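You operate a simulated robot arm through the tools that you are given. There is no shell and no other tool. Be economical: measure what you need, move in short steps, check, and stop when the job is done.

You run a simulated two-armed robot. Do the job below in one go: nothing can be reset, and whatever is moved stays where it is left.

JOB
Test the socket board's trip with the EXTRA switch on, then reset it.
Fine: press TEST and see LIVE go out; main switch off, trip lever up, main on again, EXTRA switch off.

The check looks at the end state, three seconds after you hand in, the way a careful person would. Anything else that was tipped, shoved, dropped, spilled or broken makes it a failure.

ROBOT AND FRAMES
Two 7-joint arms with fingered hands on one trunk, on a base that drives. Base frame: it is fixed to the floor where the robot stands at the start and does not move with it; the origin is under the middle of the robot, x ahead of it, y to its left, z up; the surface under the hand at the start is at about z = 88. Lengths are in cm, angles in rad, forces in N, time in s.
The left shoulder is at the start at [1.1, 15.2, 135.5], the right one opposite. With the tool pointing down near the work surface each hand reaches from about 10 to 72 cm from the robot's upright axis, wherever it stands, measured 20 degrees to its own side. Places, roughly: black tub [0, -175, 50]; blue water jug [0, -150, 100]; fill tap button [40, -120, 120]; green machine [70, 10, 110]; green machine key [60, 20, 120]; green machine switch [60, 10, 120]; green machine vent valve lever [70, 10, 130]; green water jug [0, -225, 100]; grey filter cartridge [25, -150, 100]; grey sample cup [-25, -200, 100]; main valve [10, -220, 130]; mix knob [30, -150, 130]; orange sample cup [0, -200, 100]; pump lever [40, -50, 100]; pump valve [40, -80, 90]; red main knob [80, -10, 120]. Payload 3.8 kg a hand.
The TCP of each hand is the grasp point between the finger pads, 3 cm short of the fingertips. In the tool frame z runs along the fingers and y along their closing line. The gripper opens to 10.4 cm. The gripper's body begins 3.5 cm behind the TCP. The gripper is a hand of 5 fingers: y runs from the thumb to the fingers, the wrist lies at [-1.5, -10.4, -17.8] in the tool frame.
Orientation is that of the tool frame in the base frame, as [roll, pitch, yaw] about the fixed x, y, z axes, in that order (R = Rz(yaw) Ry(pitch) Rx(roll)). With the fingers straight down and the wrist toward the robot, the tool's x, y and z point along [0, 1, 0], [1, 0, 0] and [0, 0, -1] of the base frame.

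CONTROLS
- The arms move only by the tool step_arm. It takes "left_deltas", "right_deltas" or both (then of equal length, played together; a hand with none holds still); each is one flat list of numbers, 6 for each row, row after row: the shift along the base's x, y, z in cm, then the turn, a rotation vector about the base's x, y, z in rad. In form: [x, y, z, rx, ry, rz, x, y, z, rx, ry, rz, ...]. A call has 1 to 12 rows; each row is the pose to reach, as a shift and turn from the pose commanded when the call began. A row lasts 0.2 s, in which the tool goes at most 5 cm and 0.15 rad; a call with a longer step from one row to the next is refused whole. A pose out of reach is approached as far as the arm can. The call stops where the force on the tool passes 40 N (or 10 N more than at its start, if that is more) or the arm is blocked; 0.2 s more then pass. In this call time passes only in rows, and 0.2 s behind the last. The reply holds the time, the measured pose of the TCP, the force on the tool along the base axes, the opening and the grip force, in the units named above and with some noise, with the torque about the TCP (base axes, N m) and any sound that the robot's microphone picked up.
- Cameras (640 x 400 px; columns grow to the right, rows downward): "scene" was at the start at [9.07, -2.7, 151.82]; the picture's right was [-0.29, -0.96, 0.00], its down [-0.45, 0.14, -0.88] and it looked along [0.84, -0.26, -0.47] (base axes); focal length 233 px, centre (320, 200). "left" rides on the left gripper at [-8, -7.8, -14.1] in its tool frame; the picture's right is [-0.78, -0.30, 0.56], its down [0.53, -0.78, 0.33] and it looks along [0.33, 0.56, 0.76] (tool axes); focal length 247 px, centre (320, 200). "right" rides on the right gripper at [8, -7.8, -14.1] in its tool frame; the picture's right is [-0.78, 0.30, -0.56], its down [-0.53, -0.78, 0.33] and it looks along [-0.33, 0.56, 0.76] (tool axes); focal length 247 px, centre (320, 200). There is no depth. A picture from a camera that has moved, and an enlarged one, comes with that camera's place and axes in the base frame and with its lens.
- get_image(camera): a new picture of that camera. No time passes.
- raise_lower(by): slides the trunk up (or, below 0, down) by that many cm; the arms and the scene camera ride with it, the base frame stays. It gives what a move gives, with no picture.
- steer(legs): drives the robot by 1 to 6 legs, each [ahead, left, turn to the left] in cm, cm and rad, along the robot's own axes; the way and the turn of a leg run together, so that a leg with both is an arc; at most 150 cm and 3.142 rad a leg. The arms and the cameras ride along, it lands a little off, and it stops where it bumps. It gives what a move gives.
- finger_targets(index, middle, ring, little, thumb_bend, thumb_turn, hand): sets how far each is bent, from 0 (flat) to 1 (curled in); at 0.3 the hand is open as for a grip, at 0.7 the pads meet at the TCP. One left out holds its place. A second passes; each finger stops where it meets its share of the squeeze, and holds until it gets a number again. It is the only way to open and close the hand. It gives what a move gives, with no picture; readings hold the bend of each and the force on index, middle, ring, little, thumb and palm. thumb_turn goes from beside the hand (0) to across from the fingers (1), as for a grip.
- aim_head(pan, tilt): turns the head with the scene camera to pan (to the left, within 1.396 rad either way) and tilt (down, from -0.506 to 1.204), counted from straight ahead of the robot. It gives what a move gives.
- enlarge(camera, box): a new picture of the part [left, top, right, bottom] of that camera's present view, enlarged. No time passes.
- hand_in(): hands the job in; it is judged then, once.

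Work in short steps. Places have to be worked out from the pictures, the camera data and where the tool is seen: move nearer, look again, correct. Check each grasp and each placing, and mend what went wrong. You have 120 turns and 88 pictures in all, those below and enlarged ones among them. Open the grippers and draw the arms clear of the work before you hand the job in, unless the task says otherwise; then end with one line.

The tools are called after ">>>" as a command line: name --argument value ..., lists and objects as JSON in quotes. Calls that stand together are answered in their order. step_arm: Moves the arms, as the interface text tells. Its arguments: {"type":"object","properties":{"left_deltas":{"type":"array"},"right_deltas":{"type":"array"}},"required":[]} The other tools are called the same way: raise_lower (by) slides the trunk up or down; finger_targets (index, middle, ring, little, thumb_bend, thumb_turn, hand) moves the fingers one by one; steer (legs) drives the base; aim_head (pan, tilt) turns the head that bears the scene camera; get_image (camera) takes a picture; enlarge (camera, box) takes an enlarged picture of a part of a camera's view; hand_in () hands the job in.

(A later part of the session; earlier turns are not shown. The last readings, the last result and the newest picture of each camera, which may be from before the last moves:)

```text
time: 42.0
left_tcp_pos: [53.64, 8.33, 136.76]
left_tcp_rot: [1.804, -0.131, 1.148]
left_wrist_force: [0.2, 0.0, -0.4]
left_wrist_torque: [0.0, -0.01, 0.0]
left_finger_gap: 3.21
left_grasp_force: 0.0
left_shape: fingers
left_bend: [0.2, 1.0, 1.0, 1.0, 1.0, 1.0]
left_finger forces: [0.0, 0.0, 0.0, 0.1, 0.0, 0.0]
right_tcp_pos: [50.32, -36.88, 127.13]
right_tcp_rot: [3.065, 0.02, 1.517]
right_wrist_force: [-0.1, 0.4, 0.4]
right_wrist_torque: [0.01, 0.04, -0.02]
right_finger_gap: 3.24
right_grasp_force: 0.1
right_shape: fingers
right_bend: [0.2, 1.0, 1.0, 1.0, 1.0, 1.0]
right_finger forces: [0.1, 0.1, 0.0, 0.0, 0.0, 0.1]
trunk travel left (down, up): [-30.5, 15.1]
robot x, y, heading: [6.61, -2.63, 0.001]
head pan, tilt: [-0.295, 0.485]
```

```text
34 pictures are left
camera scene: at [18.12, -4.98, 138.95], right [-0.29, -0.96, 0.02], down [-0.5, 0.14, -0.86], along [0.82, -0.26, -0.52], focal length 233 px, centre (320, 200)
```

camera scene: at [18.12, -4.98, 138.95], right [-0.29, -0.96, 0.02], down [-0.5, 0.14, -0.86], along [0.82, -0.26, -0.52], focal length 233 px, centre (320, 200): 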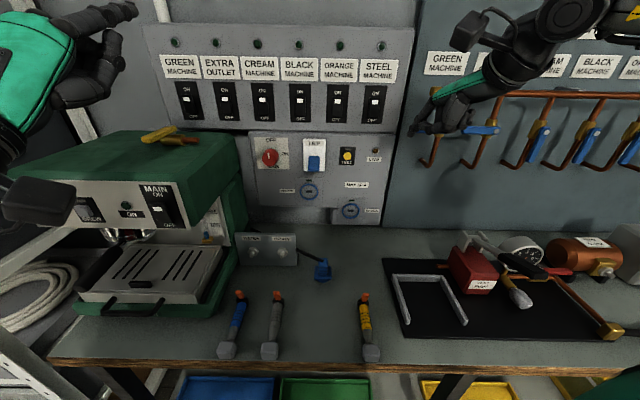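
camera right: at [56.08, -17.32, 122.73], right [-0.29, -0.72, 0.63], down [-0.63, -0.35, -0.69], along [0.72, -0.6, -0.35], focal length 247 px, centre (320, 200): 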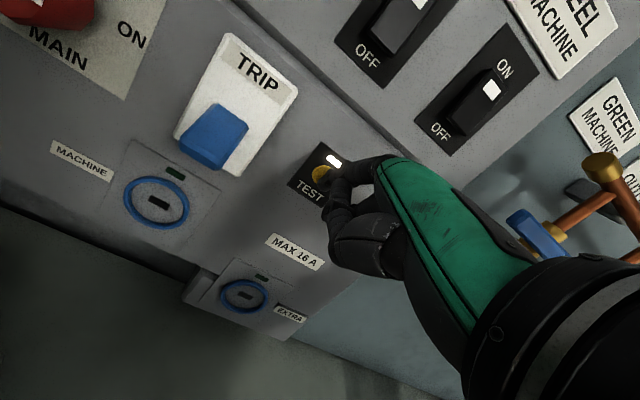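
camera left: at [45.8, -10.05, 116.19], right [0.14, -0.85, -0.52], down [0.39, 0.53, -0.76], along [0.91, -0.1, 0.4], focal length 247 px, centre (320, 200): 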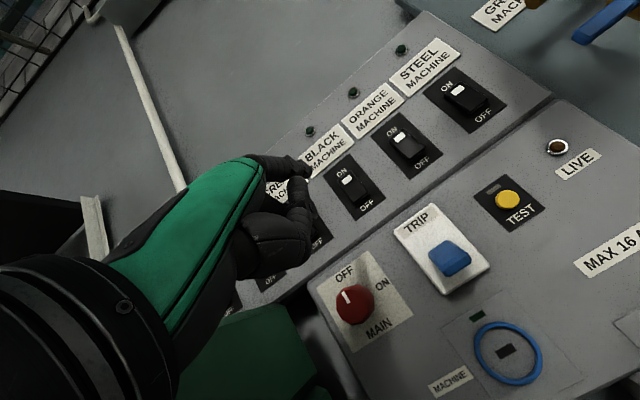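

Scene is clear. Now I bring the right index to a standoff in front of the trip lever.

>>> step_arm --right_deltas '[1, 3, -1, -0.025, -0.123, -0.057, 3, 6, -2, -0.051, -0.246, -0.115, 5, 9, -4, -0.076, -0.369, -0.172, 7, 12, -6, -0.102, -0.492, -0.23, 9, 15, -8, -0.127, -0.615, -0.287, 11, 17.5, -10, -0.127, -0.615, -0.287, 12.8, 18.6, -12, -0.127, -0.615, -0.287]'

>>> get_image --camera "right"

>>> enlarge --camera "scene" --box '[220, 110, 380, 210]'

```text
time: 43.6
left_tcp_pos: [53.79, 8.12, 136.59]
left_tcp_rot: [1.805, -0.131, 1.15]
left_wrist_force: [1.1, -0.7, 0.4]
left_wrist_torque: [0.02, 0.05, 0.03]
left_finger_gap: 3.23
left_grasp_force: 0.1
left_shape: fingers
left_bend: [0.2, 1.0, 1.0, 1.0, 1.0, 1.0]
left_finger forces: [0.1, 0.0, 0.0, 0.0, 0.1, 0.1]
right_tcp_pos: [63.58, -18.3, 114.92]
right_tcp_rot: [2.441, 0.014, 1.207]
right_wrist_force: [-0.5, 0.7, 0.6]
right_wrist_torque: [-0.01, 0.0, 0.03]
right_finger_gap: 3.24
right_grasp_force: 0.1
right_shape: fingers
right_bend: [0.2, 1.0, 1.0, 1.0, 1.0, 1.0]
right_finger forces: [0.1, 0.0, 0.0, 0.1, 0.0, 0.0]
trunk travel left (down, up): [-30.5, 15.1]
robot x, y, heading: [6.16, -2.49, -0.005]
head pan, tilt: [-0.295, 0.485]
```

```text
33 pictures are left
camera right: at [52.51, -5.5, 120.64], right [-0.4, -0.67, 0.63], down [-0.55, -0.38, -0.75], along [0.74, -0.64, -0.22], focal length 247 px, centre (320, 200)
```

right: 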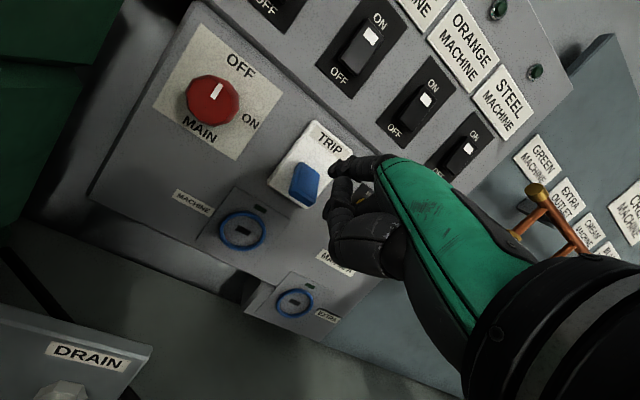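

```text
4.00 times, centred on (300, 160) of scene
camera zoom: at [18.24, -5.13, 138.93], right [-0.29, -0.96, 0.02], down [-0.5, 0.14, -0.85], along [0.81, -0.26, -0.52], focal length 932 px, centre (400, 360)
```

zoom: 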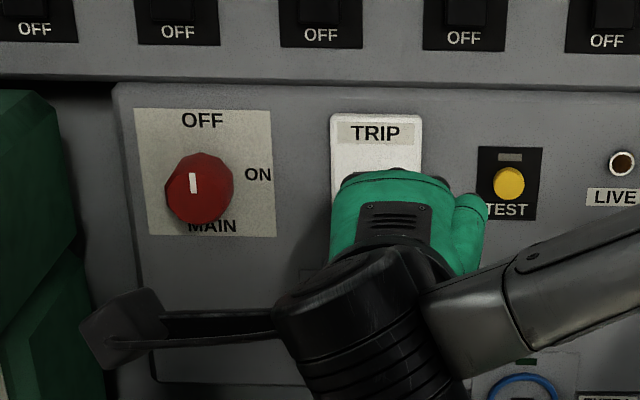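

Index tip at (70.2, -19.5, 118.4); lever's lower end about (73, -21, 113.5). I go down 8 cm, then forward 5 cm so the finger is underneath.

>>> step_arm --right_deltas '[-0.5, 0.2, -3, 0, 0, 0, -0.5, 0.2, -6, 0, 0, 0, -0.5, 0, -8.2, 0, 0, 0, 2, -0.9, -8.2, 0, 0, 0, 4, -1.6, -8.2, 0, 0, 0, 4.9, -1.9, -8.2, 0, 0, 0]'

>>> get_image --camera "right"

```text
time: 45.0
left_tcp_pos: [53.75, 8.2, 136.7]
left_tcp_rot: [1.804, -0.131, 1.148]
left_wrist_force: [-0.1, -0.6, 0.4]
left_wrist_torque: [0.01, 0.0, 0.03]
left_finger_gap: 3.23
left_grasp_force: 0.0
left_shape: fingers
left_bend: [0.2, 1.0, 1.0, 1.0, 1.0, 1.0]
left_finger forces: [0.1, 0.1, 0.0, 0.1, 0.0, 0.1]
right_tcp_pos: [67.96, -20.31, 106.78]
right_tcp_rot: [2.441, 0.015, 1.208]
right_wrist_force: [0.2, -0.3, 0.2]
right_wrist_torque: [0.0, -0.03, 0.0]
right_finger_gap: 3.24
right_grasp_force: 0.1
right_shape: fingers
right_bend: [0.2, 1.0, 1.0, 1.0, 1.0, 1.0]
right_finger forces: [0.0, 0.0, 0.1, 0.0, 0.0, 0.0]
trunk travel left (down, up): [-30.5, 15.1]
robot x, y, heading: [6.3, -2.28, 0.001]
head pan, tilt: [-0.295, 0.485]
```

```text
31 pictures are left
camera right: at [56.92, -7.57, 112.59], right [-0.4, -0.67, 0.63], down [-0.55, -0.38, -0.75], along [0.74, -0.64, -0.22], focal length 247 px, centre (320, 200)
```

right: 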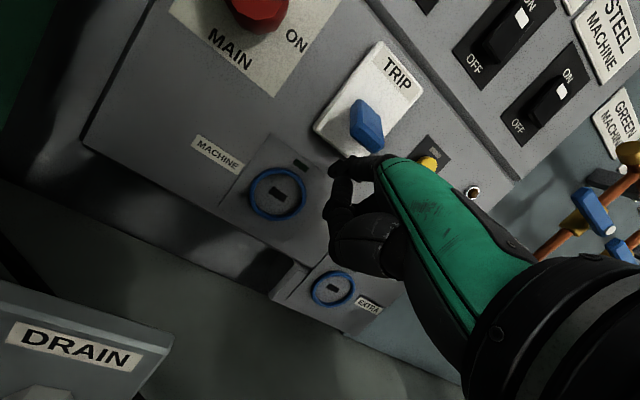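

The finger is just below the lever, about 0.7 cm left of its centre. I shift right, slightly forward, then raise.

>>> step_arm --right_deltas '[0.7, -0.9, 0, 0, 0, 0, 0.7, -0.9, 1, 0, 0, 0, 0.7, -0.9, 2, 0, 0, 0, 0.7, -0.9, 3, 0, 0, 0, 0.7, -0.9, 4, 0, 0, 0, 0.7, -0.9, 5, 0, 0, 0]'

>>> get_image --camera "right"

```text
time: 46.4
left_tcp_pos: [53.49, 8.24, 136.62]
left_tcp_rot: [1.801, -0.131, 1.149]
left_wrist_force: [-0.5, 0.2, 0.4]
left_wrist_torque: [-0.01, 0.02, 0.01]
left_finger_gap: 3.24
left_grasp_force: 0.2
left_shape: fingers
left_bend: [0.2, 1.0, 1.0, 1.0, 1.0, 1.0]
left_finger forces: [0.0, 0.1, 0.0, 0.0, 0.1, 0.1]
right_tcp_pos: [68.44, -21.19, 111.91]
right_tcp_rot: [2.444, 0.016, 1.208]
right_wrist_force: [-14.2, 6.1, -10.6]
right_wrist_torque: [-0.17, -0.16, 0.1]
right_finger_gap: 2.75
right_grasp_force: 10.8
right_shape: fingers
right_bend: [0.26, 1.0, 1.0, 1.0, 1.0, 1.0]
right_finger forces: [21.3, 0.1, 0.0, 0.0, 0.0, 0.1]
trunk travel left (down, up): [-30.5, 15.1]
robot x, y, heading: [6.26, -2.66, -0.005]
head pan, tilt: [-0.295, 0.485]
```

```text
30 pictures are left
camera right: at [57.29, -8.47, 117.55], right [-0.39, -0.67, 0.63], down [-0.55, -0.38, -0.75], along [0.74, -0.64, -0.22], focal length 247 px, centre (320, 200)
```

right: 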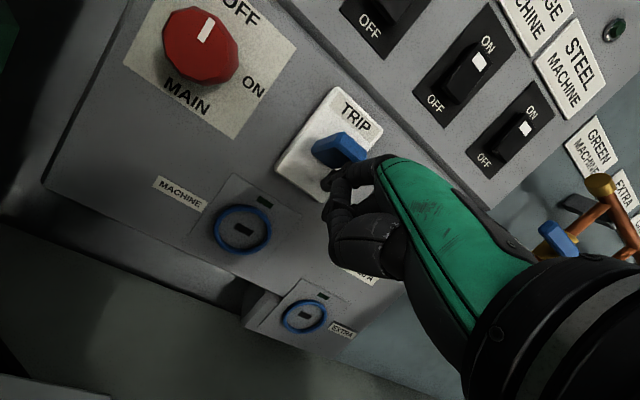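

The lever is rising. I continue upward.

>>> step_arm --right_deltas '[0, 0, 1, 0, 0, 0, 0, 0, 2, 0, 0, 0, 0, 0, 3, 0, 0, 0]'

>>> get_image --camera "right"

```text
time: 47.0
left_tcp_pos: [53.64, 8.09, 136.54]
left_tcp_rot: [1.803, -0.131, 1.147]
left_wrist_force: [0.5, 0.0, -0.1]
left_wrist_torque: [0.0, 0.0, 0.03]
left_finger_gap: 3.22
left_grasp_force: 0.1
left_shape: fingers
left_bend: [0.2, 1.0, 1.0, 1.0, 1.0, 1.0]
left_finger forces: [0.1, 0.0, 0.0, 0.0, 0.0, 0.1]
right_tcp_pos: [68.31, -21.34, 112.03]
right_tcp_rot: [2.469, 0.025, 1.214]
right_wrist_force: [-9.6, 2.4, -17.5]
right_wrist_torque: [-0.12, 0.13, 0.03]
right_finger_gap: 2.79
right_grasp_force: 12.6
right_shape: fingers
right_bend: [0.26, 1.0, 1.0, 1.0, 0.99, 1.0]
right_finger forces: [24.7, 0.0, 0.1, 0.1, 0.0, 0.1]
trunk travel left (down, up): [-30.5, 15.1]
robot x, y, heading: [6.22, -2.38, -0.006]
head pan, tilt: [-0.295, 0.485]
stopped in row 2 (right hand): the force on the tool passed its limit at 42 N (the readings are from after the stop); the commanded pose is now the measured one
```

```text
29 pictures are left
camera right: at [57.32, -8.45, 118.03], right [-0.37, -0.67, 0.64], down [-0.57, -0.38, -0.73], along [0.73, -0.64, -0.24], focal length 247 px, centre (320, 200)
```

right: 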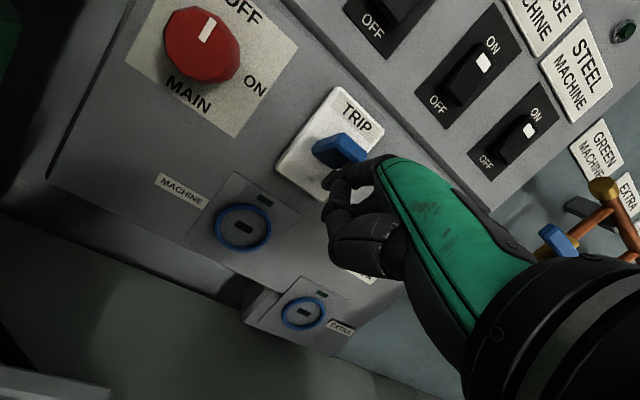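

Lever is against a stop. I lower slightly, withdraw and look.

>>> step_arm --right_deltas '[0, 0, -1.5, 0, 0, 0, -2.5, 0.9, -2.5, 0, 0, 0, -5.5, 2, -2.5, 0, 0, 0, -9, 1, -2, 0, 0, 0, -12, -2, 0, 0, 0, 0, -14, -6, 2, 0, 0, 0, -15, -10, 4, 0, 0, 0]'

>>> get_image --camera "scene"

>>> enlarge --camera "scene" --box '[220, 110, 380, 210]'

```text
time: 48.6
left_tcp_pos: [53.52, 8.04, 136.77]
left_tcp_rot: [1.802, -0.133, 1.149]
left_wrist_force: [0.3, -0.3, -0.1]
left_wrist_torque: [-0.02, -0.04, 0.01]
left_finger_gap: 3.24
left_grasp_force: 0.0
left_shape: fingers
left_bend: [0.2, 1.0, 1.0, 1.0, 1.0, 1.0]
left_finger forces: [0.0, 0.0, 0.1, 0.1, 0.0, 0.0]
right_tcp_pos: [53.24, -31.24, 116.75]
right_tcp_rot: [2.457, 0.019, 1.211]
right_wrist_force: [-0.7, 0.1, 0.0]
right_wrist_torque: [0.01, 0.0, 0.01]
right_finger_gap: 3.24
right_grasp_force: 0.0
right_shape: fingers
right_bend: [0.2, 1.0, 1.0, 1.0, 1.0, 1.0]
right_finger forces: [0.1, 0.0, 0.0, 0.1, 0.0, 0.0]
trunk travel left (down, up): [-30.5, 15.1]
robot x, y, heading: [6.29, -2.6, -0.003]
head pan, tilt: [-0.295, 0.485]
```

```text
28 pictures are left
camera scene: at [17.94, -5.3, 138.96], right [-0.29, -0.96, 0.02], down [-0.5, 0.14, -0.86], along [0.82, -0.26, -0.52], focal length 233 px, centre (320, 200)
```

scene: 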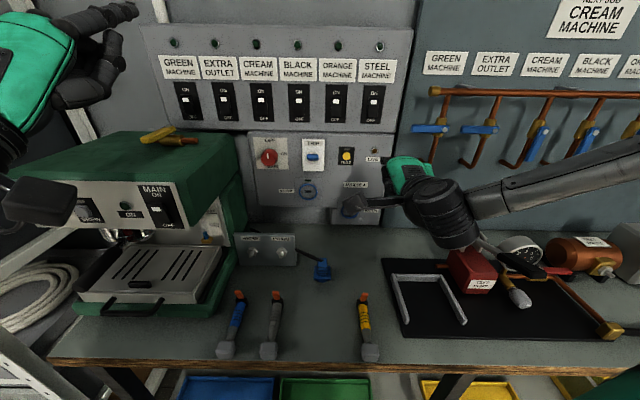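

```text
4.00 times, centred on (300, 160) of scene
camera zoom: at [17.94, -5.3, 138.96], right [-0.29, -0.96, 0.02], down [-0.5, 0.14, -0.86], along [0.82, -0.26, -0.52], focal length 932 px, centre (400, 360)
```

zoom: 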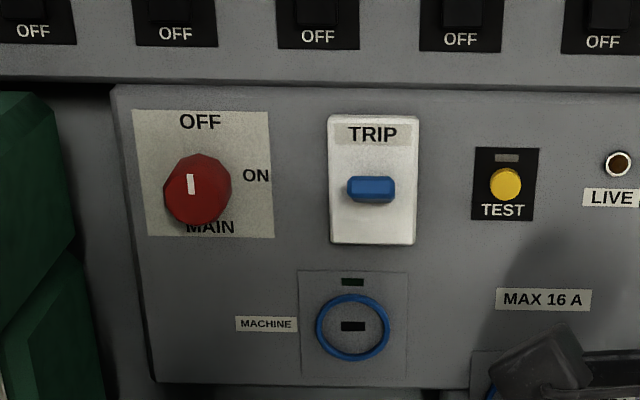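

The lever is up and latched, and the knob is at OFF. I open the left hand for a grip and bring it back to the knob in palm‑down pose; then I'll roll in place with open fingers before gripping.

>>> finger_targets --hand "left" --index 0.38 --middle 0.38 --ring 0.42 --little 0.42 --thumb_bend 0.38 --thumb_turn 1

>>> step_arm --left_deltas '[-1.2, -3, -1, -0.072, -0.053, 0.023, -2.2, -6, -3, -0.144, -0.106, 0.047, -3, -8.5, -6, -0.216, -0.159, 0.07, -2.5, -9.5, -10, -0.216, -0.159, 0.07, -1, -10.2, -14, -0.216, -0.159, 0.07, 2, -11.2, -17, -0.216, -0.159, 0.07, 5.5, -12.3, -19, -0.216, -0.159, 0.07, 9, -13.3, -20, -0.216, -0.159, 0.07, 12.2, -14.3, -20, -0.216, -0.159, 0.07]'

>>> get_image --camera "scene"

```text
time: 49.6
left_tcp_pos: [53.7, 8.13, 136.55]
left_tcp_rot: [1.803, -0.131, 1.149]
left_wrist_force: [0.7, -0.2, 0.5]
left_wrist_torque: [0.02, 0.05, -0.02]
left_finger_gap: 8.29
left_grasp_force: 0.0
left_shape: fingers
left_bend: [0.38, 0.38, 0.42, 0.42, 0.38, 0.99]
left_finger forces: [0.1, 0.1, 0.0, 0.0, 0.0, 0.0]
right_tcp_pos: [53.43, -31.12, 116.71]
right_tcp_rot: [2.458, 0.019, 1.21]
right_wrist_force: [-0.3, 0.5, -0.3]
right_wrist_torque: [-0.01, 0.01, 0.0]
right_finger_gap: 3.2
right_grasp_force: 0.0
right_shape: fingers
right_bend: [0.2, 1.0, 1.0, 1.0, 1.0, 1.0]
right_finger forces: [0.0, 0.0, 0.0, 0.1, 0.1, 0.1]
trunk travel left (down, up): [-30.5, 15.1]
robot x, y, heading: [6.47, -2.66, -0.002]
head pan, tilt: [-0.295, 0.485]
```

```text
time: 51.6
left_tcp_pos: [65.78, -5.99, 116.67]
left_tcp_rot: [1.577, 0.011, 1.232]
left_wrist_force: [0.1, -0.6, -0.3]
left_wrist_torque: [-0.02, 0.02, -0.03]
left_finger_gap: 8.27
left_grasp_force: 0.0
left_shape: fingers
left_bend: [0.38, 0.38, 0.42, 0.42, 0.38, 0.99]
left_finger forces: [0.0, 0.0, 0.0, 0.0, 0.1, 0.1]
right_tcp_pos: [53.37, -31.08, 116.64]
right_tcp_rot: [2.458, 0.021, 1.209]
right_wrist_force: [-0.5, 0.0, 0.2]
right_wrist_torque: [-0.01, 0.02, 0.01]
right_finger_gap: 3.22
right_grasp_force: 0.0
right_shape: fingers
right_bend: [0.2, 1.0, 1.0, 1.0, 1.0, 1.0]
right_finger forces: [0.1, 0.1, 0.0, 0.1, 0.0, 0.0]
trunk travel left (down, up): [-30.5, 15.1]
robot x, y, heading: [6.56, -2.23, -0.005]
head pan, tilt: [-0.295, 0.485]
```

```text
26 pictures are left
camera scene: at [18.21, -5.18, 138.93], right [-0.29, -0.96, 0.02], down [-0.5, 0.14, -0.85], along [0.81, -0.26, -0.52], focal length 233 px, centre (320, 200)
```

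scene: 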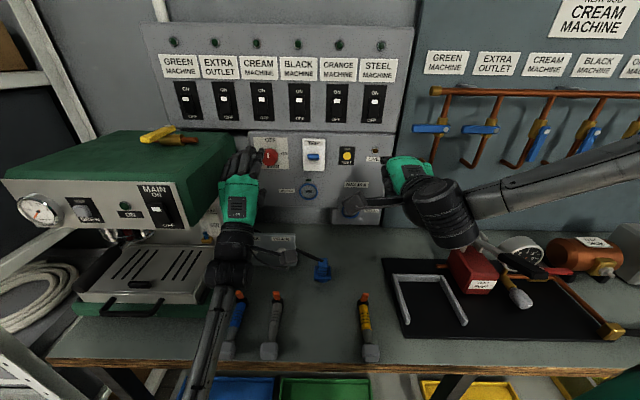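

Left hand is on the knob axis. I move the right hand further out to the right for clearance and advance the left 11 cm onto the knob.

>>> step_arm --left_deltas '[2.6, -1, -0.1, 0, 0, 0, 5.2, -1.95, -0.2, 0, 0, 0, 7.6, -2.85, -0.3, 0, 0, 0, 9.4, -3.5, -0.3, 0, 0, 0, 10.3, -3.85, -0.3, 0, 0, 0]' --right_deltas '[0, -2.5, 1, 0, 0, 0, -1, -5, 2, 0, 0, 0, -1, -7.5, 3, 0, 0, 0, -1, -10, 4, 0, 0, 0, -1, -10, 4, 0, 0, 0]'

>>> get_image --camera "left"

```text
time: 52.8
left_tcp_pos: [76.11, -9.92, 116.13]
left_tcp_rot: [1.577, 0.012, 1.23]
left_wrist_force: [0.7, 0.3, 0.3]
left_wrist_torque: [-0.01, -0.01, 0.01]
left_finger_gap: 8.29
left_grasp_force: 0.1
left_shape: fingers
left_bend: [0.38, 0.38, 0.42, 0.42, 0.38, 0.99]
left_finger forces: [0.0, 0.0, 0.0, 0.1, 0.0, 0.0]
right_tcp_pos: [52.78, -41.17, 120.62]
right_tcp_rot: [2.457, 0.02, 1.211]
right_wrist_force: [-0.4, -0.5, 0.6]
right_wrist_torque: [-0.03, 0.04, -0.01]
right_finger_gap: 3.23
right_grasp_force: 0.1
right_shape: fingers
right_bend: [0.2, 1.0, 1.0, 1.0, 1.0, 1.0]
right_finger forces: [0.0, 0.0, 0.0, 0.0, 0.0, 0.0]
trunk travel left (down, up): [-30.5, 15.1]
robot x, y, heading: [6.19, -2.1, 0.002]
head pan, tilt: [-0.295, 0.485]
```

```text
25 pictures are left
camera left: at [60.29, -12.97, 108.6], right [0.26, -0.92, -0.29], down [0.48, 0.39, -0.78], along [0.83, 0.07, 0.55], focal length 247 px, centre (320, 200)
```

left: 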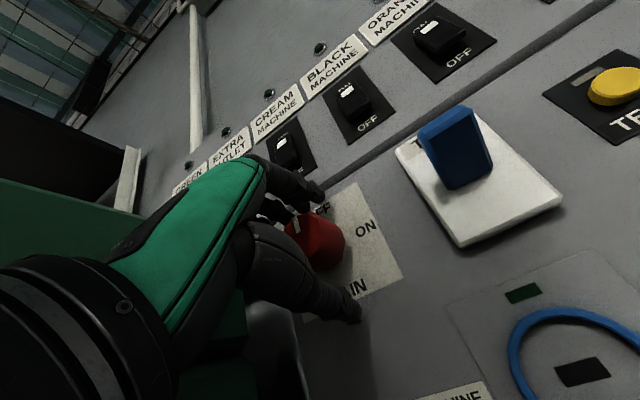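

The lever clearly points up. I now roll the open hand 1.3 rad counter‑clockwise around the knob without touching it.

>>> step_arm --left_deltas '[0, 0, 0, -0.122, 0.045, 0, 0, 0, 0, -0.244, 0.09, 0, 0, 0, 0, -0.366, 0.135, 0, 0, 0, 0, -0.488, 0.179, 0, 0, 0, 0, -0.61, 0.224, 0, 0, 0, 0, -0.732, 0.269, 0, 0, 0, 0, -0.854, 0.314, 0, 0, 0, 0, -0.976, 0.359, 0, 0, 0, 0, -1.098, 0.404, 0, 0, 0, 0, -1.22, 0.449, 0]'

>>> enlarge --camera "scene" --box '[220, 120, 320, 190]'

```text
time: 55.0
left_tcp_pos: [76.35, -9.46, 116.07]
left_tcp_rot: [1.633, 1.307, 1.281]
left_wrist_force: [-0.4, 0.3, -0.2]
left_wrist_torque: [0.0, -0.01, 0.0]
left_finger_gap: 8.29
left_grasp_force: 0.0
left_shape: fingers
left_bend: [0.38, 0.38, 0.42, 0.42, 0.38, 0.99]
left_finger forces: [0.1, 0.1, 0.0, 0.1, 0.1, 0.0]
right_tcp_pos: [52.7, -41.14, 120.56]
right_tcp_rot: [2.457, 0.021, 1.209]
right_wrist_force: [-0.3, 0.2, 1.2]
right_wrist_torque: [-0.03, 0.0, 0.02]
right_finger_gap: 3.23
right_grasp_force: 0.0
right_shape: fingers
right_bend: [0.2, 1.0, 1.0, 1.0, 1.0, 1.0]
right_finger forces: [0.0, 0.0, 0.0, 0.0, 0.0, 0.1]
trunk travel left (down, up): [-30.5, 15.1]
robot x, y, heading: [6.03, -2.1, -0.005]
head pan, tilt: [-0.295, 0.485]
```

```text
5.71 times, centred on (270, 155) of scene
camera zoom: at [18.12, -5.16, 138.94], right [-0.29, -0.96, 0.02], down [-0.5, 0.14, -0.86], along [0.82, -0.26, -0.52], focal length 1332 px, centre (606, 457)
```

zoom: 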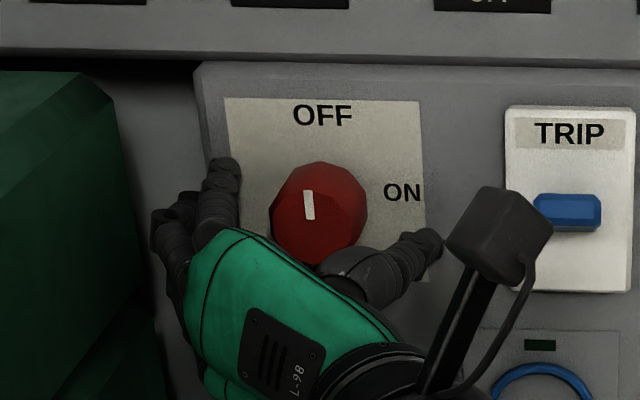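

Fingers straddle the knob without contact. I raise the hand 0.6 cm to centre it and close the grip.

>>> step_arm --left_deltas '[-0.1, -0.2, 0.6, 0, 0, 0]'

>>> finger_targets --hand "left" --index 0.68 --middle 0.68 --ring 0.68 --little 0.68 --thumb_bend 0.68

>>> enlarge --camera "scene" --box '[220, 120, 320, 190]'

```text
time: 55.4
left_tcp_pos: [76.19, -9.73, 116.76]
left_tcp_rot: [1.636, 1.306, 1.284]
left_wrist_force: [0.2, -0.2, -0.1]
left_wrist_torque: [-0.01, 0.01, -0.01]
left_finger_gap: 8.27
left_grasp_force: 0.0
left_shape: fingers
left_bend: [0.38, 0.38, 0.42, 0.42, 0.38, 0.99]
left_finger forces: [0.0, 0.0, 0.1, 0.0, 0.1, 0.1]
right_tcp_pos: [52.68, -41.02, 120.58]
right_tcp_rot: [2.456, 0.02, 1.21]
right_wrist_force: [0.1, 0.9, -0.2]
right_wrist_torque: [-0.03, 0.0, 0.0]
right_finger_gap: 3.24
right_grasp_force: 0.2
right_shape: fingers
right_bend: [0.2, 1.0, 1.0, 1.0, 1.0, 1.0]
right_finger forces: [0.0, 0.0, 0.0, 0.0, 0.0, 0.0]
trunk travel left (down, up): [-30.5, 15.1]
robot x, y, heading: [6.39, -2.36, -0.005]
head pan, tilt: [-0.295, 0.485]
```

```text
time: 56.4
left_tcp_pos: [76.37, -9.57, 116.75]
left_tcp_rot: [1.623, 1.305, 1.275]
left_wrist_force: [4.6, 6.2, 2.0]
left_wrist_torque: [0.03, -0.04, 0.13]
left_finger_gap: 3.3
left_grasp_force: 12.4
left_shape: fingers
left_bend: [0.58, 0.6, 0.67, 0.68, 0.59, 1.0]
left_finger forces: [7.8, 7.0, 0.8, 0.0, 9.2, 0.0]
right_tcp_pos: [52.8, -41.13, 120.67]
right_tcp_rot: [2.459, 0.022, 1.211]
right_wrist_force: [0.5, -0.6, 0.6]
right_wrist_torque: [-0.03, -0.02, 0.04]
right_finger_gap: 3.22
right_grasp_force: 0.1
right_shape: fingers
right_bend: [0.2, 1.0, 1.0, 1.0, 1.0, 1.0]
right_finger forces: [0.1, 0.0, 0.0, 0.0, 0.1, 0.0]
trunk travel left (down, up): [-30.5, 15.1]
robot x, y, heading: [6.64, -2.35, -0.004]
head pan, tilt: [-0.295, 0.485]
```

```text
5.71 times, centred on (270, 155) of scene
camera zoom: at [18.2, -4.99, 138.94], right [-0.29, -0.96, 0.02], down [-0.5, 0.14, -0.86], along [0.82, -0.26, -0.52], focal length 1332 px, centre (606, 457)
```

zoom: 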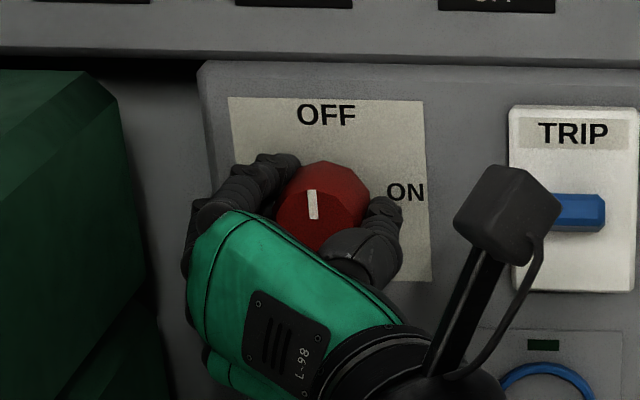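

Good grip on the knob. I roll clockwise about the axis back toward ON.

>>> step_arm --left_deltas '[0, 0, 0, 0.122, -0.045, 0, 0, 0, 0, 0.244, -0.09, 0, 0, 0, 0, 0.366, -0.135, 0, 0, 0, 0, 0.488, -0.179, 0, 0, 0, 0, 0.61, -0.224, 0, 0, 0, 0, 0.732, -0.269, 0, 0, 0, 0, 0.854, -0.314, 0, 0, 0, 0, 0.976, -0.359, 0, 0, 0, 0, 1.098, -0.404, 0, 0, 0, 0, 1.22, -0.449, 0, 0, 0, 0, 1.342, -0.494, 0]'

>>> enlarge --camera "scene" --box '[220, 110, 380, 210]'

```text
time: 58.8
left_tcp_pos: [76.19, -10.16, 116.77]
left_tcp_rot: [1.577, -0.119, 1.233]
left_wrist_force: [1.2, 7.3, -5.2]
left_wrist_torque: [0.03, 0.34, 0.2]
left_finger_gap: 3.28
left_grasp_force: 12.2
left_shape: fingers
left_bend: [0.61, 0.62, 0.68, 0.68, 0.58, 1.0]
left_finger forces: [4.3, 6.4, 0.7, 0.0, 13.0, 0.0]
right_tcp_pos: [52.69, -40.85, 120.69]
right_tcp_rot: [2.456, 0.023, 1.21]
right_wrist_force: [0.6, 0.8, 0.6]
right_wrist_torque: [0.01, -0.01, 0.01]
right_finger_gap: 3.22
right_grasp_force: 0.0
right_shape: fingers
right_bend: [0.2, 1.0, 1.0, 1.0, 1.0, 1.0]
right_finger forces: [0.0, 0.0, 0.0, 0.1, 0.0, 0.0]
trunk travel left (down, up): [-30.5, 15.1]
robot x, y, heading: [6.16, -2.53, -0.006]
head pan, tilt: [-0.295, 0.485]
```

```text
4.00 times, centred on (300, 160) of scene
camera zoom: at [18.24, -4.97, 138.93], right [-0.29, -0.96, 0.02], down [-0.5, 0.14, -0.85], along [0.81, -0.26, -0.52], focal length 932 px, centre (400, 360)
```

zoom: 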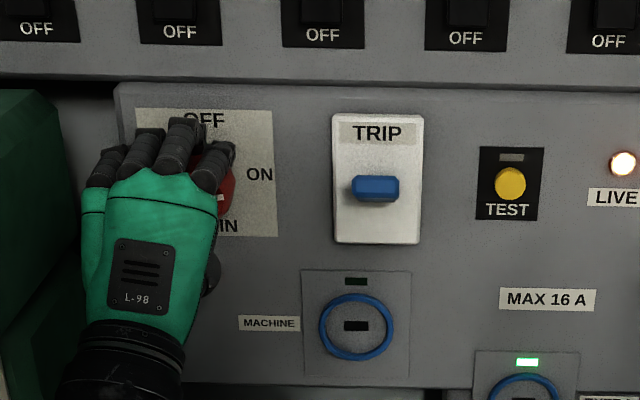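

LIVE is lit again. I open the hand, withdraw straight back and check the knob.

>>> finger_targets --hand "left" --index 0.35 --middle 0.35 --ring 0.4 --little 0.4 --thumb_bend 0.35

>>> step_arm --left_deltas '[-2, 0.73, 0, 0, 0, 0, -4.5, 1.65, 0, 0, 0, 0, -7.5, 2.75, 0, 0, 0, 0, -10.5, 3.85, 0, 0, 0, 0, -13.5, 5, 0, 0, 0, 0, -16, 5.9, 1, 0, 0, 0]'

>>> get_image --camera "left"

>>> get_image --camera "scene"

```text
time: 59.8
left_tcp_pos: [76.01, -10.18, 116.88]
left_tcp_rot: [1.574, -0.119, 1.229]
left_wrist_force: [0.4, -0.3, 0.1]
left_wrist_torque: [0.06, 0.0, -0.03]
left_finger_gap: 9.01
left_grasp_force: 0.0
left_shape: fingers
left_bend: [0.35, 0.35, 0.4, 0.4, 0.35, 0.98]
left_finger forces: [0.0, 0.0, 0.0, 0.0, 0.0, 0.1]
right_tcp_pos: [52.6, -41.17, 120.61]
right_tcp_rot: [2.456, 0.021, 1.21]
right_wrist_force: [0.0, -0.5, 0.1]
right_wrist_torque: [0.02, 0.0, -0.01]
right_finger_gap: 3.21
right_grasp_force: 0.0
right_shape: fingers
right_bend: [0.2, 1.0, 1.0, 1.0, 1.0, 1.0]
right_finger forces: [0.0, 0.0, 0.0, 0.1, 0.0, 0.0]
trunk travel left (down, up): [-30.5, 15.1]
robot x, y, heading: [6.55, -2.42, 0.0]
head pan, tilt: [-0.295, 0.485]
```

```text
time: 61.2
left_tcp_pos: [60.08, -4.21, 117.73]
left_tcp_rot: [1.574, -0.12, 1.231]
left_wrist_force: [0.0, -0.3, -0.1]
left_wrist_torque: [-0.01, 0.01, -0.02]
left_finger_gap: 9.04
left_grasp_force: 0.1
left_shape: fingers
left_bend: [0.35, 0.35, 0.4, 0.4, 0.35, 0.98]
left_finger forces: [0.0, 0.0, 0.0, 0.1, 0.0, 0.1]
right_tcp_pos: [52.59, -41.12, 120.67]
right_tcp_rot: [2.456, 0.02, 1.21]
right_wrist_force: [0.2, 1.1, -0.4]
right_wrist_torque: [-0.01, 0.0, -0.02]
right_finger_gap: 3.21
right_grasp_force: 0.0
right_shape: fingers
right_bend: [0.2, 1.0, 1.0, 1.0, 1.0, 1.0]
right_finger forces: [0.0, 0.1, 0.0, 0.0, 0.0, 0.0]
trunk travel left (down, up): [-30.5, 15.1]
robot x, y, heading: [6.4, -2.65, -0.003]
head pan, tilt: [-0.295, 0.485]
```

```text
21 pictures are left
camera left: at [44.46, -6.26, 109.21], right [0.28, -0.88, -0.39], down [0.52, 0.48, -0.71], along [0.81, 0.0, 0.59], focal length 247 px, centre (320, 200)
```

left: 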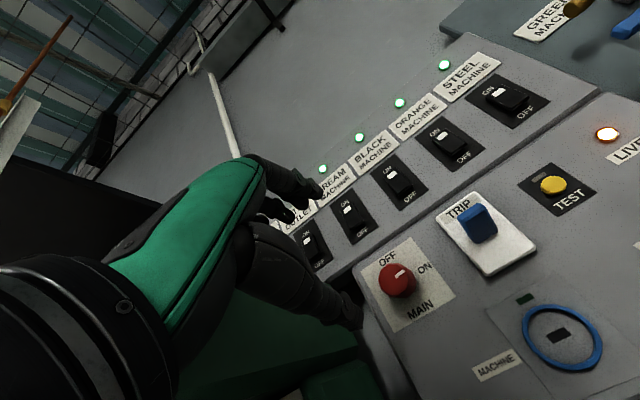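

```text
20 pictures are left
camera scene: at [18.04, -5.14, 138.95], right [-0.29, -0.96, 0.02], down [-0.5, 0.14, -0.86], along [0.82, -0.26, -0.52], focal length 233 px, centre (320, 200)
```

scene: 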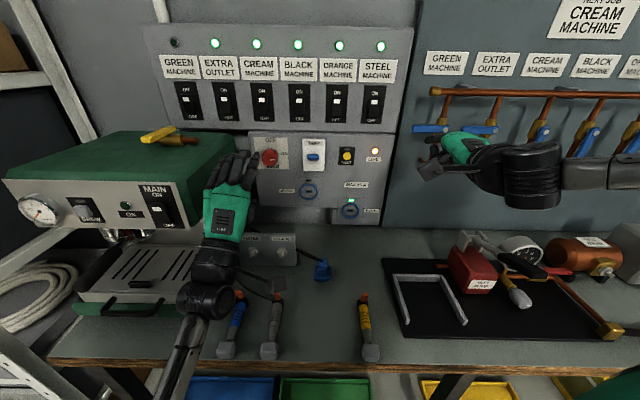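

Everything is live: knob at ON, lever up, EXTRA lamp lit. Now to turn EXTRA off: I raise the trunk back, set the left hand to pointing, and pitch it as in the first press.

>>> raise_lower --by 12

>>> finger_targets --hand "left" --index 0.2 --middle 1 --ring 1 --little 1 --thumb_bend 1 --thumb_turn 1

>>> step_arm --left_deltas '[-1, 2, 1.5, 0.027, 0.118, 0, -1.5, 4, 3, 0.055, 0.237, 0, -1.5, 6, 4.5, 0.082, 0.355, 0, -1, 8, 6, 0.11, 0.474, 0, 0, 10, 7, 0.137, 0.592, 0, 1, 11, 7.5, 0.164, 0.711, 0, 2, 12, 8, 0.192, 0.83, 0, 3, 12, 8, 0.219, 0.948, -0.01]'

>>> get_image --camera "left"

```text
time: 62.7
left_tcp_pos: [60.17, -4.23, 129.85]
left_tcp_rot: [1.575, -0.119, 1.235]
left_wrist_force: [-0.3, 0.9, 0.3]
left_wrist_torque: [0.0, 0.0, 0.02]
left_finger_gap: 9.04
left_grasp_force: 0.1
left_shape: fingers
left_bend: [0.35, 0.35, 0.4, 0.4, 0.35, 0.98]
left_finger forces: [0.0, 0.0, 0.0, 0.0, 0.0, 0.1]
right_tcp_pos: [52.56, -41.22, 132.6]
right_tcp_rot: [2.457, 0.022, 1.209]
right_wrist_force: [0.7, -0.3, -0.4]
right_wrist_torque: [0.01, 0.0, 0.01]
right_finger_gap: 3.21
right_grasp_force: 0.1
right_shape: fingers
right_bend: [0.2, 1.0, 1.0, 1.0, 1.0, 1.0]
right_finger forces: [0.0, 0.0, 0.1, 0.0, 0.0, 0.0]
trunk travel left (down, up): [-42.5, 3.1]
robot x, y, heading: [6.62, -2.35, -0.005]
head pan, tilt: [-0.295, 0.485]
```

```text
time: 63.7
left_tcp_pos: [60.12, -4.23, 129.97]
left_tcp_rot: [1.574, -0.12, 1.231]
left_wrist_force: [-0.2, -0.3, 0.7]
left_wrist_torque: [0.01, -0.02, 0.03]
left_finger_gap: 3.21
left_grasp_force: 0.0
left_shape: fingers
left_bend: [0.2, 1.0, 1.0, 1.0, 1.0, 1.0]
left_finger forces: [0.0, 0.0, 0.0, 0.0, 0.1, 0.0]
right_tcp_pos: [52.46, -41.36, 132.63]
right_tcp_rot: [2.458, 0.021, 1.209]
right_wrist_force: [0.3, 0.8, 0.0]
right_wrist_torque: [-0.02, -0.01, -0.01]
right_finger_gap: 3.21
right_grasp_force: 0.1
right_shape: fingers
right_bend: [0.2, 1.0, 1.0, 1.0, 1.0, 1.0]
right_finger forces: [0.1, 0.0, 0.0, 0.0, 0.1, 0.0]
trunk travel left (down, up): [-42.5, 3.1]
robot x, y, heading: [6.69, -2.58, -0.006]
head pan, tilt: [-0.295, 0.485]
```

```text
time: 65.5
left_tcp_pos: [63.21, 7.71, 137.89]
left_tcp_rot: [2.54, 0.032, 1.173]
left_wrist_force: [-0.1, 0.0, 0.1]
left_wrist_torque: [-0.04, 0.03, -0.04]
left_finger_gap: 3.22
left_grasp_force: 0.1
left_shape: fingers
left_bend: [0.2, 1.0, 1.0, 1.0, 1.0, 1.0]
left_finger forces: [0.0, 0.1, 0.0, 0.0, 0.0, 0.1]
right_tcp_pos: [52.55, -41.35, 132.53]
right_tcp_rot: [2.457, 0.022, 1.209]
right_wrist_force: [0.4, 0.4, -0.6]
right_wrist_torque: [-0.01, 0.02, 0.0]
right_finger_gap: 3.24
right_grasp_force: 0.0
right_shape: fingers
right_bend: [0.2, 1.0, 1.0, 1.0, 1.0, 1.0]
right_finger forces: [0.0, 0.0, 0.0, 0.0, 0.0, 0.1]
trunk travel left (down, up): [-42.5, 3.1]
robot x, y, heading: [6.19, -2.31, 0.001]
head pan, tilt: [-0.295, 0.485]
```

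```text
19 pictures are left
camera left: at [47.04, 6.02, 145.42], right [-0.24, -0.76, -0.6], down [-0.22, 0.65, -0.73], along [0.95, -0.04, -0.32], focal length 247 px, centre (320, 200)
```

left: 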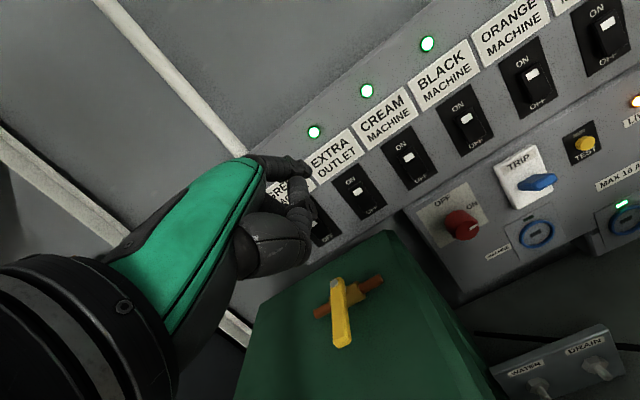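

Tip is at about (69, 4, 140.7); EXTRA's lower half is at about (81.2, -0.7, 128.2). I move to a standoff in front of it.

>>> step_arm --left_deltas '[2, -1, -3.5, 0, 0, 0.02, 4, -2, -7, 0, 0, 0.03, 6, -2.7, -10, 0, 0, 0.05, 6.8, -3, -12.4, 0, 0, 0.05]'

>>> get_image --camera "left"

>>> get_image --camera "scene"

```text
time: 66.5
left_tcp_pos: [69.89, 4.87, 125.5]
left_tcp_rot: [2.539, 0.029, 1.226]
left_wrist_force: [0.2, -0.1, -0.2]
left_wrist_torque: [0.02, -0.02, 0.05]
left_finger_gap: 3.24
left_grasp_force: 0.0
left_shape: fingers
left_bend: [0.2, 1.0, 1.0, 1.0, 1.0, 1.0]
left_finger forces: [0.1, 0.0, 0.0, 0.1, 0.0, 0.1]
right_tcp_pos: [52.61, -41.24, 132.56]
right_tcp_rot: [2.456, 0.023, 1.208]
right_wrist_force: [0.4, 0.2, 0.2]
right_wrist_torque: [-0.01, -0.04, -0.01]
right_finger_gap: 3.23
right_grasp_force: 0.1
right_shape: fingers
right_bend: [0.2, 1.0, 1.0, 1.0, 1.0, 1.0]
right_finger forces: [0.0, 0.1, 0.0, 0.0, 0.0, 0.1]
trunk travel left (down, up): [-42.5, 3.1]
robot x, y, heading: [6.58, -2.52, -0.0]
head pan, tilt: [-0.295, 0.485]
```

```text
18 pictures are left
camera left: at [53.79, 2.39, 133.0], right [-0.2, -0.77, -0.6], down [-0.25, 0.64, -0.73], along [0.95, 0.0, -0.32], focal length 247 px, centre (320, 200)
```

left: 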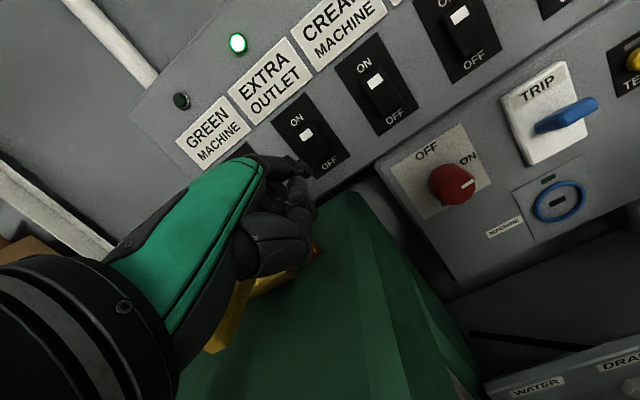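

```text
17 pictures are left
camera scene: at [15.51, -5.11, 151.82], right [-0.29, -0.96, 0.0], down [-0.45, 0.14, -0.88], along [0.84, -0.26, -0.47], focal length 233 px, centre (320, 200)
```

scene: 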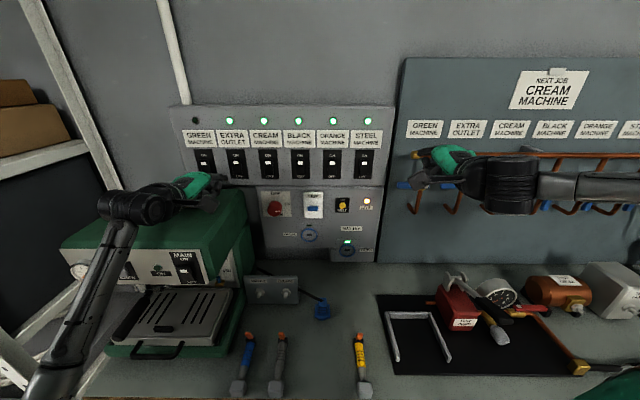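

The fist is close above the brass valve, so I roll the left hand 0.5 rad clockwise to lift its far side while keeping the index tip in place.

>>> step_arm --left_deltas '[0.1, 0.3, 1, 0.118, -0.043, 0, 0.2, 0.6, 1, 0.235, -0.086, 0, 0.3, 0.9, 1, 0.353, -0.129, 0, 0.4, 1.1, 1, 0.47, -0.172, 0]'

>>> get_image --camera "left"

>>> enlarge --camera "scene" --box '[120, 140, 280, 240]'

```text
time: 67.5
left_tcp_pos: [70.32, 5.99, 126.55]
left_tcp_rot: [2.537, -0.473, 1.225]
left_wrist_force: [-0.2, -1.1, 0.4]
left_wrist_torque: [-0.01, -0.01, 0.0]
left_finger_gap: 3.24
left_grasp_force: 0.1
left_shape: fingers
left_bend: [0.2, 1.0, 1.0, 1.0, 1.0, 1.0]
left_finger forces: [0.0, 0.0, 0.0, 0.0, 0.0, 0.1]
right_tcp_pos: [52.59, -41.27, 132.6]
right_tcp_rot: [2.457, 0.02, 1.21]
right_wrist_force: [-1.3, -0.9, 0.8]
right_wrist_torque: [-0.01, 0.0, 0.0]
right_finger_gap: 3.23
right_grasp_force: 0.1
right_shape: fingers
right_bend: [0.2, 1.0, 1.0, 1.0, 1.0, 1.0]
right_finger forces: [0.0, 0.0, 0.0, 0.0, 0.1, 0.0]
trunk travel left (down, up): [-42.5, 3.1]
robot x, y, heading: [6.34, -2.38, -0.003]
head pan, tilt: [-0.295, 0.485]
```

```text
16 pictures are left
camera left: at [53.29, 1.0, 129.32], right [-0.07, -0.41, -0.91], down [-0.15, 0.91, -0.39], along [0.99, 0.11, -0.12], focal length 247 px, centre (320, 200)
```

left: 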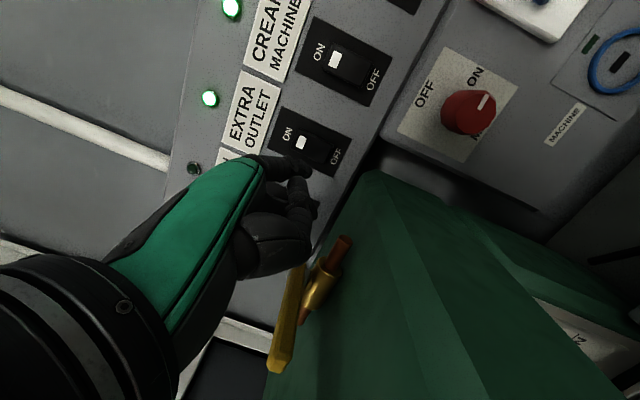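

```text
4.00 times, centred on (200, 190) of scene
camera zoom: at [15.5, -5.15, 151.82], right [-0.29, -0.96, 0.0], down [-0.45, 0.14, -0.88], along [0.84, -0.26, -0.47], focal length 932 px, centre (800, 240)
```

zoom: 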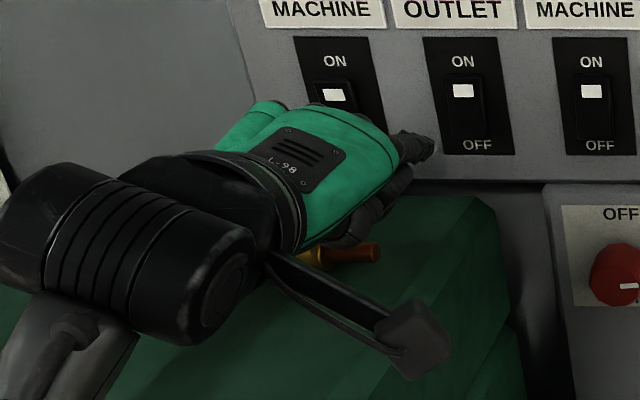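

Clear of the valve; tip at (75.9, 1.4, 128.7), target lower half at (81.3, -0.9, 128.3). I advance along the normal and press.

>>> step_arm --left_deltas '[1.9, -0.95, -0.5, 0, 0, 0, 3.7, -1.65, -0.6, 0, 0, 0, 4.7, -2, -0.6, 0, 0, 0, 5.2, -2.2, -0.6, 0, 0, 0, 5.7, -2.4, -0.6, 0, 0, 0, 6.2, -2.6, -0.6, 0, 0, 0, 6.7, -2.75, -0.6, 0, 0, 0]'

>>> get_image --camera "left"

```text
time: 69.1
left_tcp_pos: [76.09, 3.1, 126.4]
left_tcp_rot: [2.529, -0.472, 1.228]
left_wrist_force: [-24.2, 4.4, 2.7]
left_wrist_torque: [-0.14, -0.55, -0.6]
left_finger_gap: 2.82
left_grasp_force: 11.4
left_shape: fingers
left_bend: [0.25, 1.0, 1.0, 1.0, 1.0, 1.0]
left_finger forces: [23.9, 0.1, 0.1, 0.0, 0.0, 0.1]
right_tcp_pos: [51.77, -41.02, 132.9]
right_tcp_rot: [2.451, 0.019, 1.211]
right_wrist_force: [0.4, 0.4, 0.0]
right_wrist_torque: [0.01, 0.02, 0.0]
right_finger_gap: 3.25
right_grasp_force: 0.1
right_shape: fingers
right_bend: [0.2, 1.0, 1.0, 1.0, 1.0, 1.0]
right_finger forces: [0.0, 0.1, 0.1, 0.0, 0.1, 0.0]
trunk travel left (down, up): [-42.5, 3.1]
robot x, y, heading: [6.73, -2.56, -0.003]
head pan, tilt: [-0.295, 0.485]
```

```text
14 pictures are left
camera left: at [59.18, -1.77, 129.03], right [-0.06, -0.41, -0.91], down [-0.15, 0.91, -0.4], along [0.99, 0.11, -0.12], focal length 247 px, centre (320, 200)
```

left: 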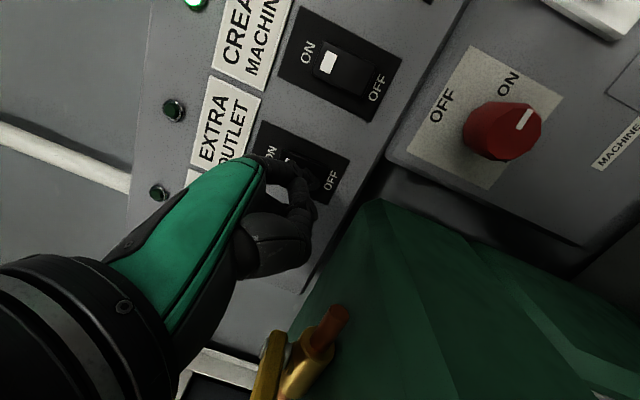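

EXTRA lamp is out while CREAM stays lit. I retract the left hand straight back, then up and away.

>>> step_arm --left_deltas '[-2.5, 1, 0.5, 0, 0, 0, -5.5, 2.2, 1.5, 0, 0, 0, -8.5, 3.3, 3.5, 0, 0, 0, -11.5, 4.5, 6, 0, 0, 0, -14.5, 6, 9, 0, 0, 0, -17.5, 7.5, 12, 0, 0, 0, -20, 9, 14, 0, 0, 0]'

>>> finger_targets --hand "left" --index 0.3 --middle 0.3 --ring 0.3 --little 0.3 --thumb_bend 0.3

>>> finger_targets --hand "right" --index 0.3 --middle 0.3 --ring 0.3 --little 0.3 --thumb_bend 0.3

>>> get_image --camera "scene"

>>> enlarge --camera "scene" --box '[170, 100, 410, 260]'

```text
time: 70.7
left_tcp_pos: [56.91, 12.25, 139.72]
left_tcp_rot: [2.536, -0.472, 1.225]
left_wrist_force: [0.0, -0.9, 0.0]
left_wrist_torque: [0.03, 0.0, 0.03]
left_finger_gap: 3.25
left_grasp_force: 0.1
left_shape: fingers
left_bend: [0.2, 1.0, 1.0, 1.0, 1.0, 1.0]
left_finger forces: [0.0, 0.0, 0.1, 0.0, 0.0, 0.0]
right_tcp_pos: [52.39, -41.17, 132.57]
right_tcp_rot: [2.457, 0.022, 1.209]
right_wrist_force: [-0.2, 0.0, -1.2]
right_wrist_torque: [0.0, -0.03, -0.03]
right_finger_gap: 3.22
right_grasp_force: 0.0
right_shape: fingers
right_bend: [0.2, 1.0, 1.0, 1.0, 1.0, 1.0]
right_finger forces: [0.0, 0.1, 0.1, 0.1, 0.1, 0.0]
trunk travel left (down, up): [-42.5, 3.1]
robot x, y, heading: [6.45, -2.89, -0.004]
head pan, tilt: [-0.295, 0.485]
```

```text
time: 71.7
left_tcp_pos: [57.07, 12.19, 139.72]
left_tcp_rot: [2.537, -0.471, 1.223]
left_wrist_force: [-0.2, -0.3, -1.1]
left_wrist_torque: [0.01, 0.0, -0.02]
left_finger_gap: 10.27
left_grasp_force: 0.1
left_shape: fingers
left_bend: [0.3, 0.3, 0.3, 0.3, 0.3, 0.98]
left_finger forces: [0.1, 0.0, 0.0, 0.0, 0.1, 0.1]
right_tcp_pos: [52.51, -41.27, 132.63]
right_tcp_rot: [2.456, 0.021, 1.21]
right_wrist_force: [-0.4, 0.1, -0.5]
right_wrist_torque: [-0.02, -0.01, 0.0]
right_finger_gap: 3.24
right_grasp_force: 0.1
right_shape: fingers
right_bend: [0.2, 1.0, 1.0, 1.0, 1.0, 1.0]
right_finger forces: [0.0, 0.0, 0.1, 0.1, 0.0, 0.1]
trunk travel left (down, up): [-42.5, 3.1]
robot x, y, heading: [6.44, -2.14, -0.001]
head pan, tilt: [-0.295, 0.485]
```

```text
time: 72.7
left_tcp_pos: [57.18, 12.01, 139.86]
left_tcp_rot: [2.534, -0.471, 1.224]
left_wrist_force: [-0.3, -0.1, 0.0]
left_wrist_torque: [0.0, -0.01, 0.04]
left_finger_gap: 10.29
left_grasp_force: 0.1
left_shape: fingers
left_bend: [0.3, 0.3, 0.3, 0.3, 0.3, 0.98]
left_finger forces: [0.1, 0.1, 0.0, 0.0, 0.0, 0.1]
right_tcp_pos: [52.5, -41.2, 132.56]
right_tcp_rot: [2.457, 0.02, 1.21]
right_wrist_force: [0.4, -0.1, -0.1]
right_wrist_torque: [0.0, 0.0, 0.01]
right_finger_gap: 10.3
right_grasp_force: 0.0
right_shape: fingers
right_bend: [0.3, 0.3, 0.3, 0.3, 0.3, 0.98]
right_finger forces: [0.0, 0.0, 0.0, 0.1, 0.0, 0.0]
trunk travel left (down, up): [-42.5, 3.1]
robot x, y, heading: [6.48, -2.52, 0.003]
head pan, tilt: [-0.295, 0.485]
```

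```text
13 pictures are left
camera scene: at [15.5, -5.13, 151.82], right [-0.29, -0.96, 0.0], down [-0.45, 0.14, -0.88], along [0.84, -0.26, -0.47], focal length 233 px, centre (320, 200)
```

scene: 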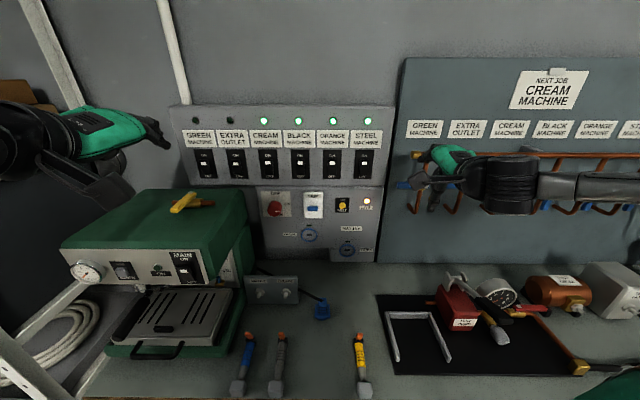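

```text
2.50 times, centred on (290, 180) of scene
camera zoom: at [15.5, -5.13, 151.82], right [-0.29, -0.96, 0.0], down [-0.45, 0.14, -0.88], along [0.84, -0.26, -0.47], focal length 583 px, centre (395, 250)
```

zoom: 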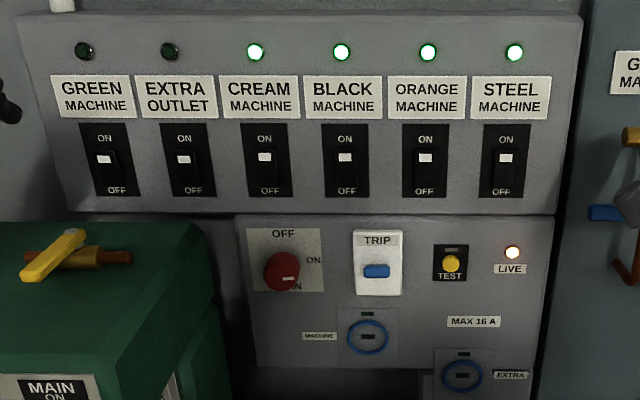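

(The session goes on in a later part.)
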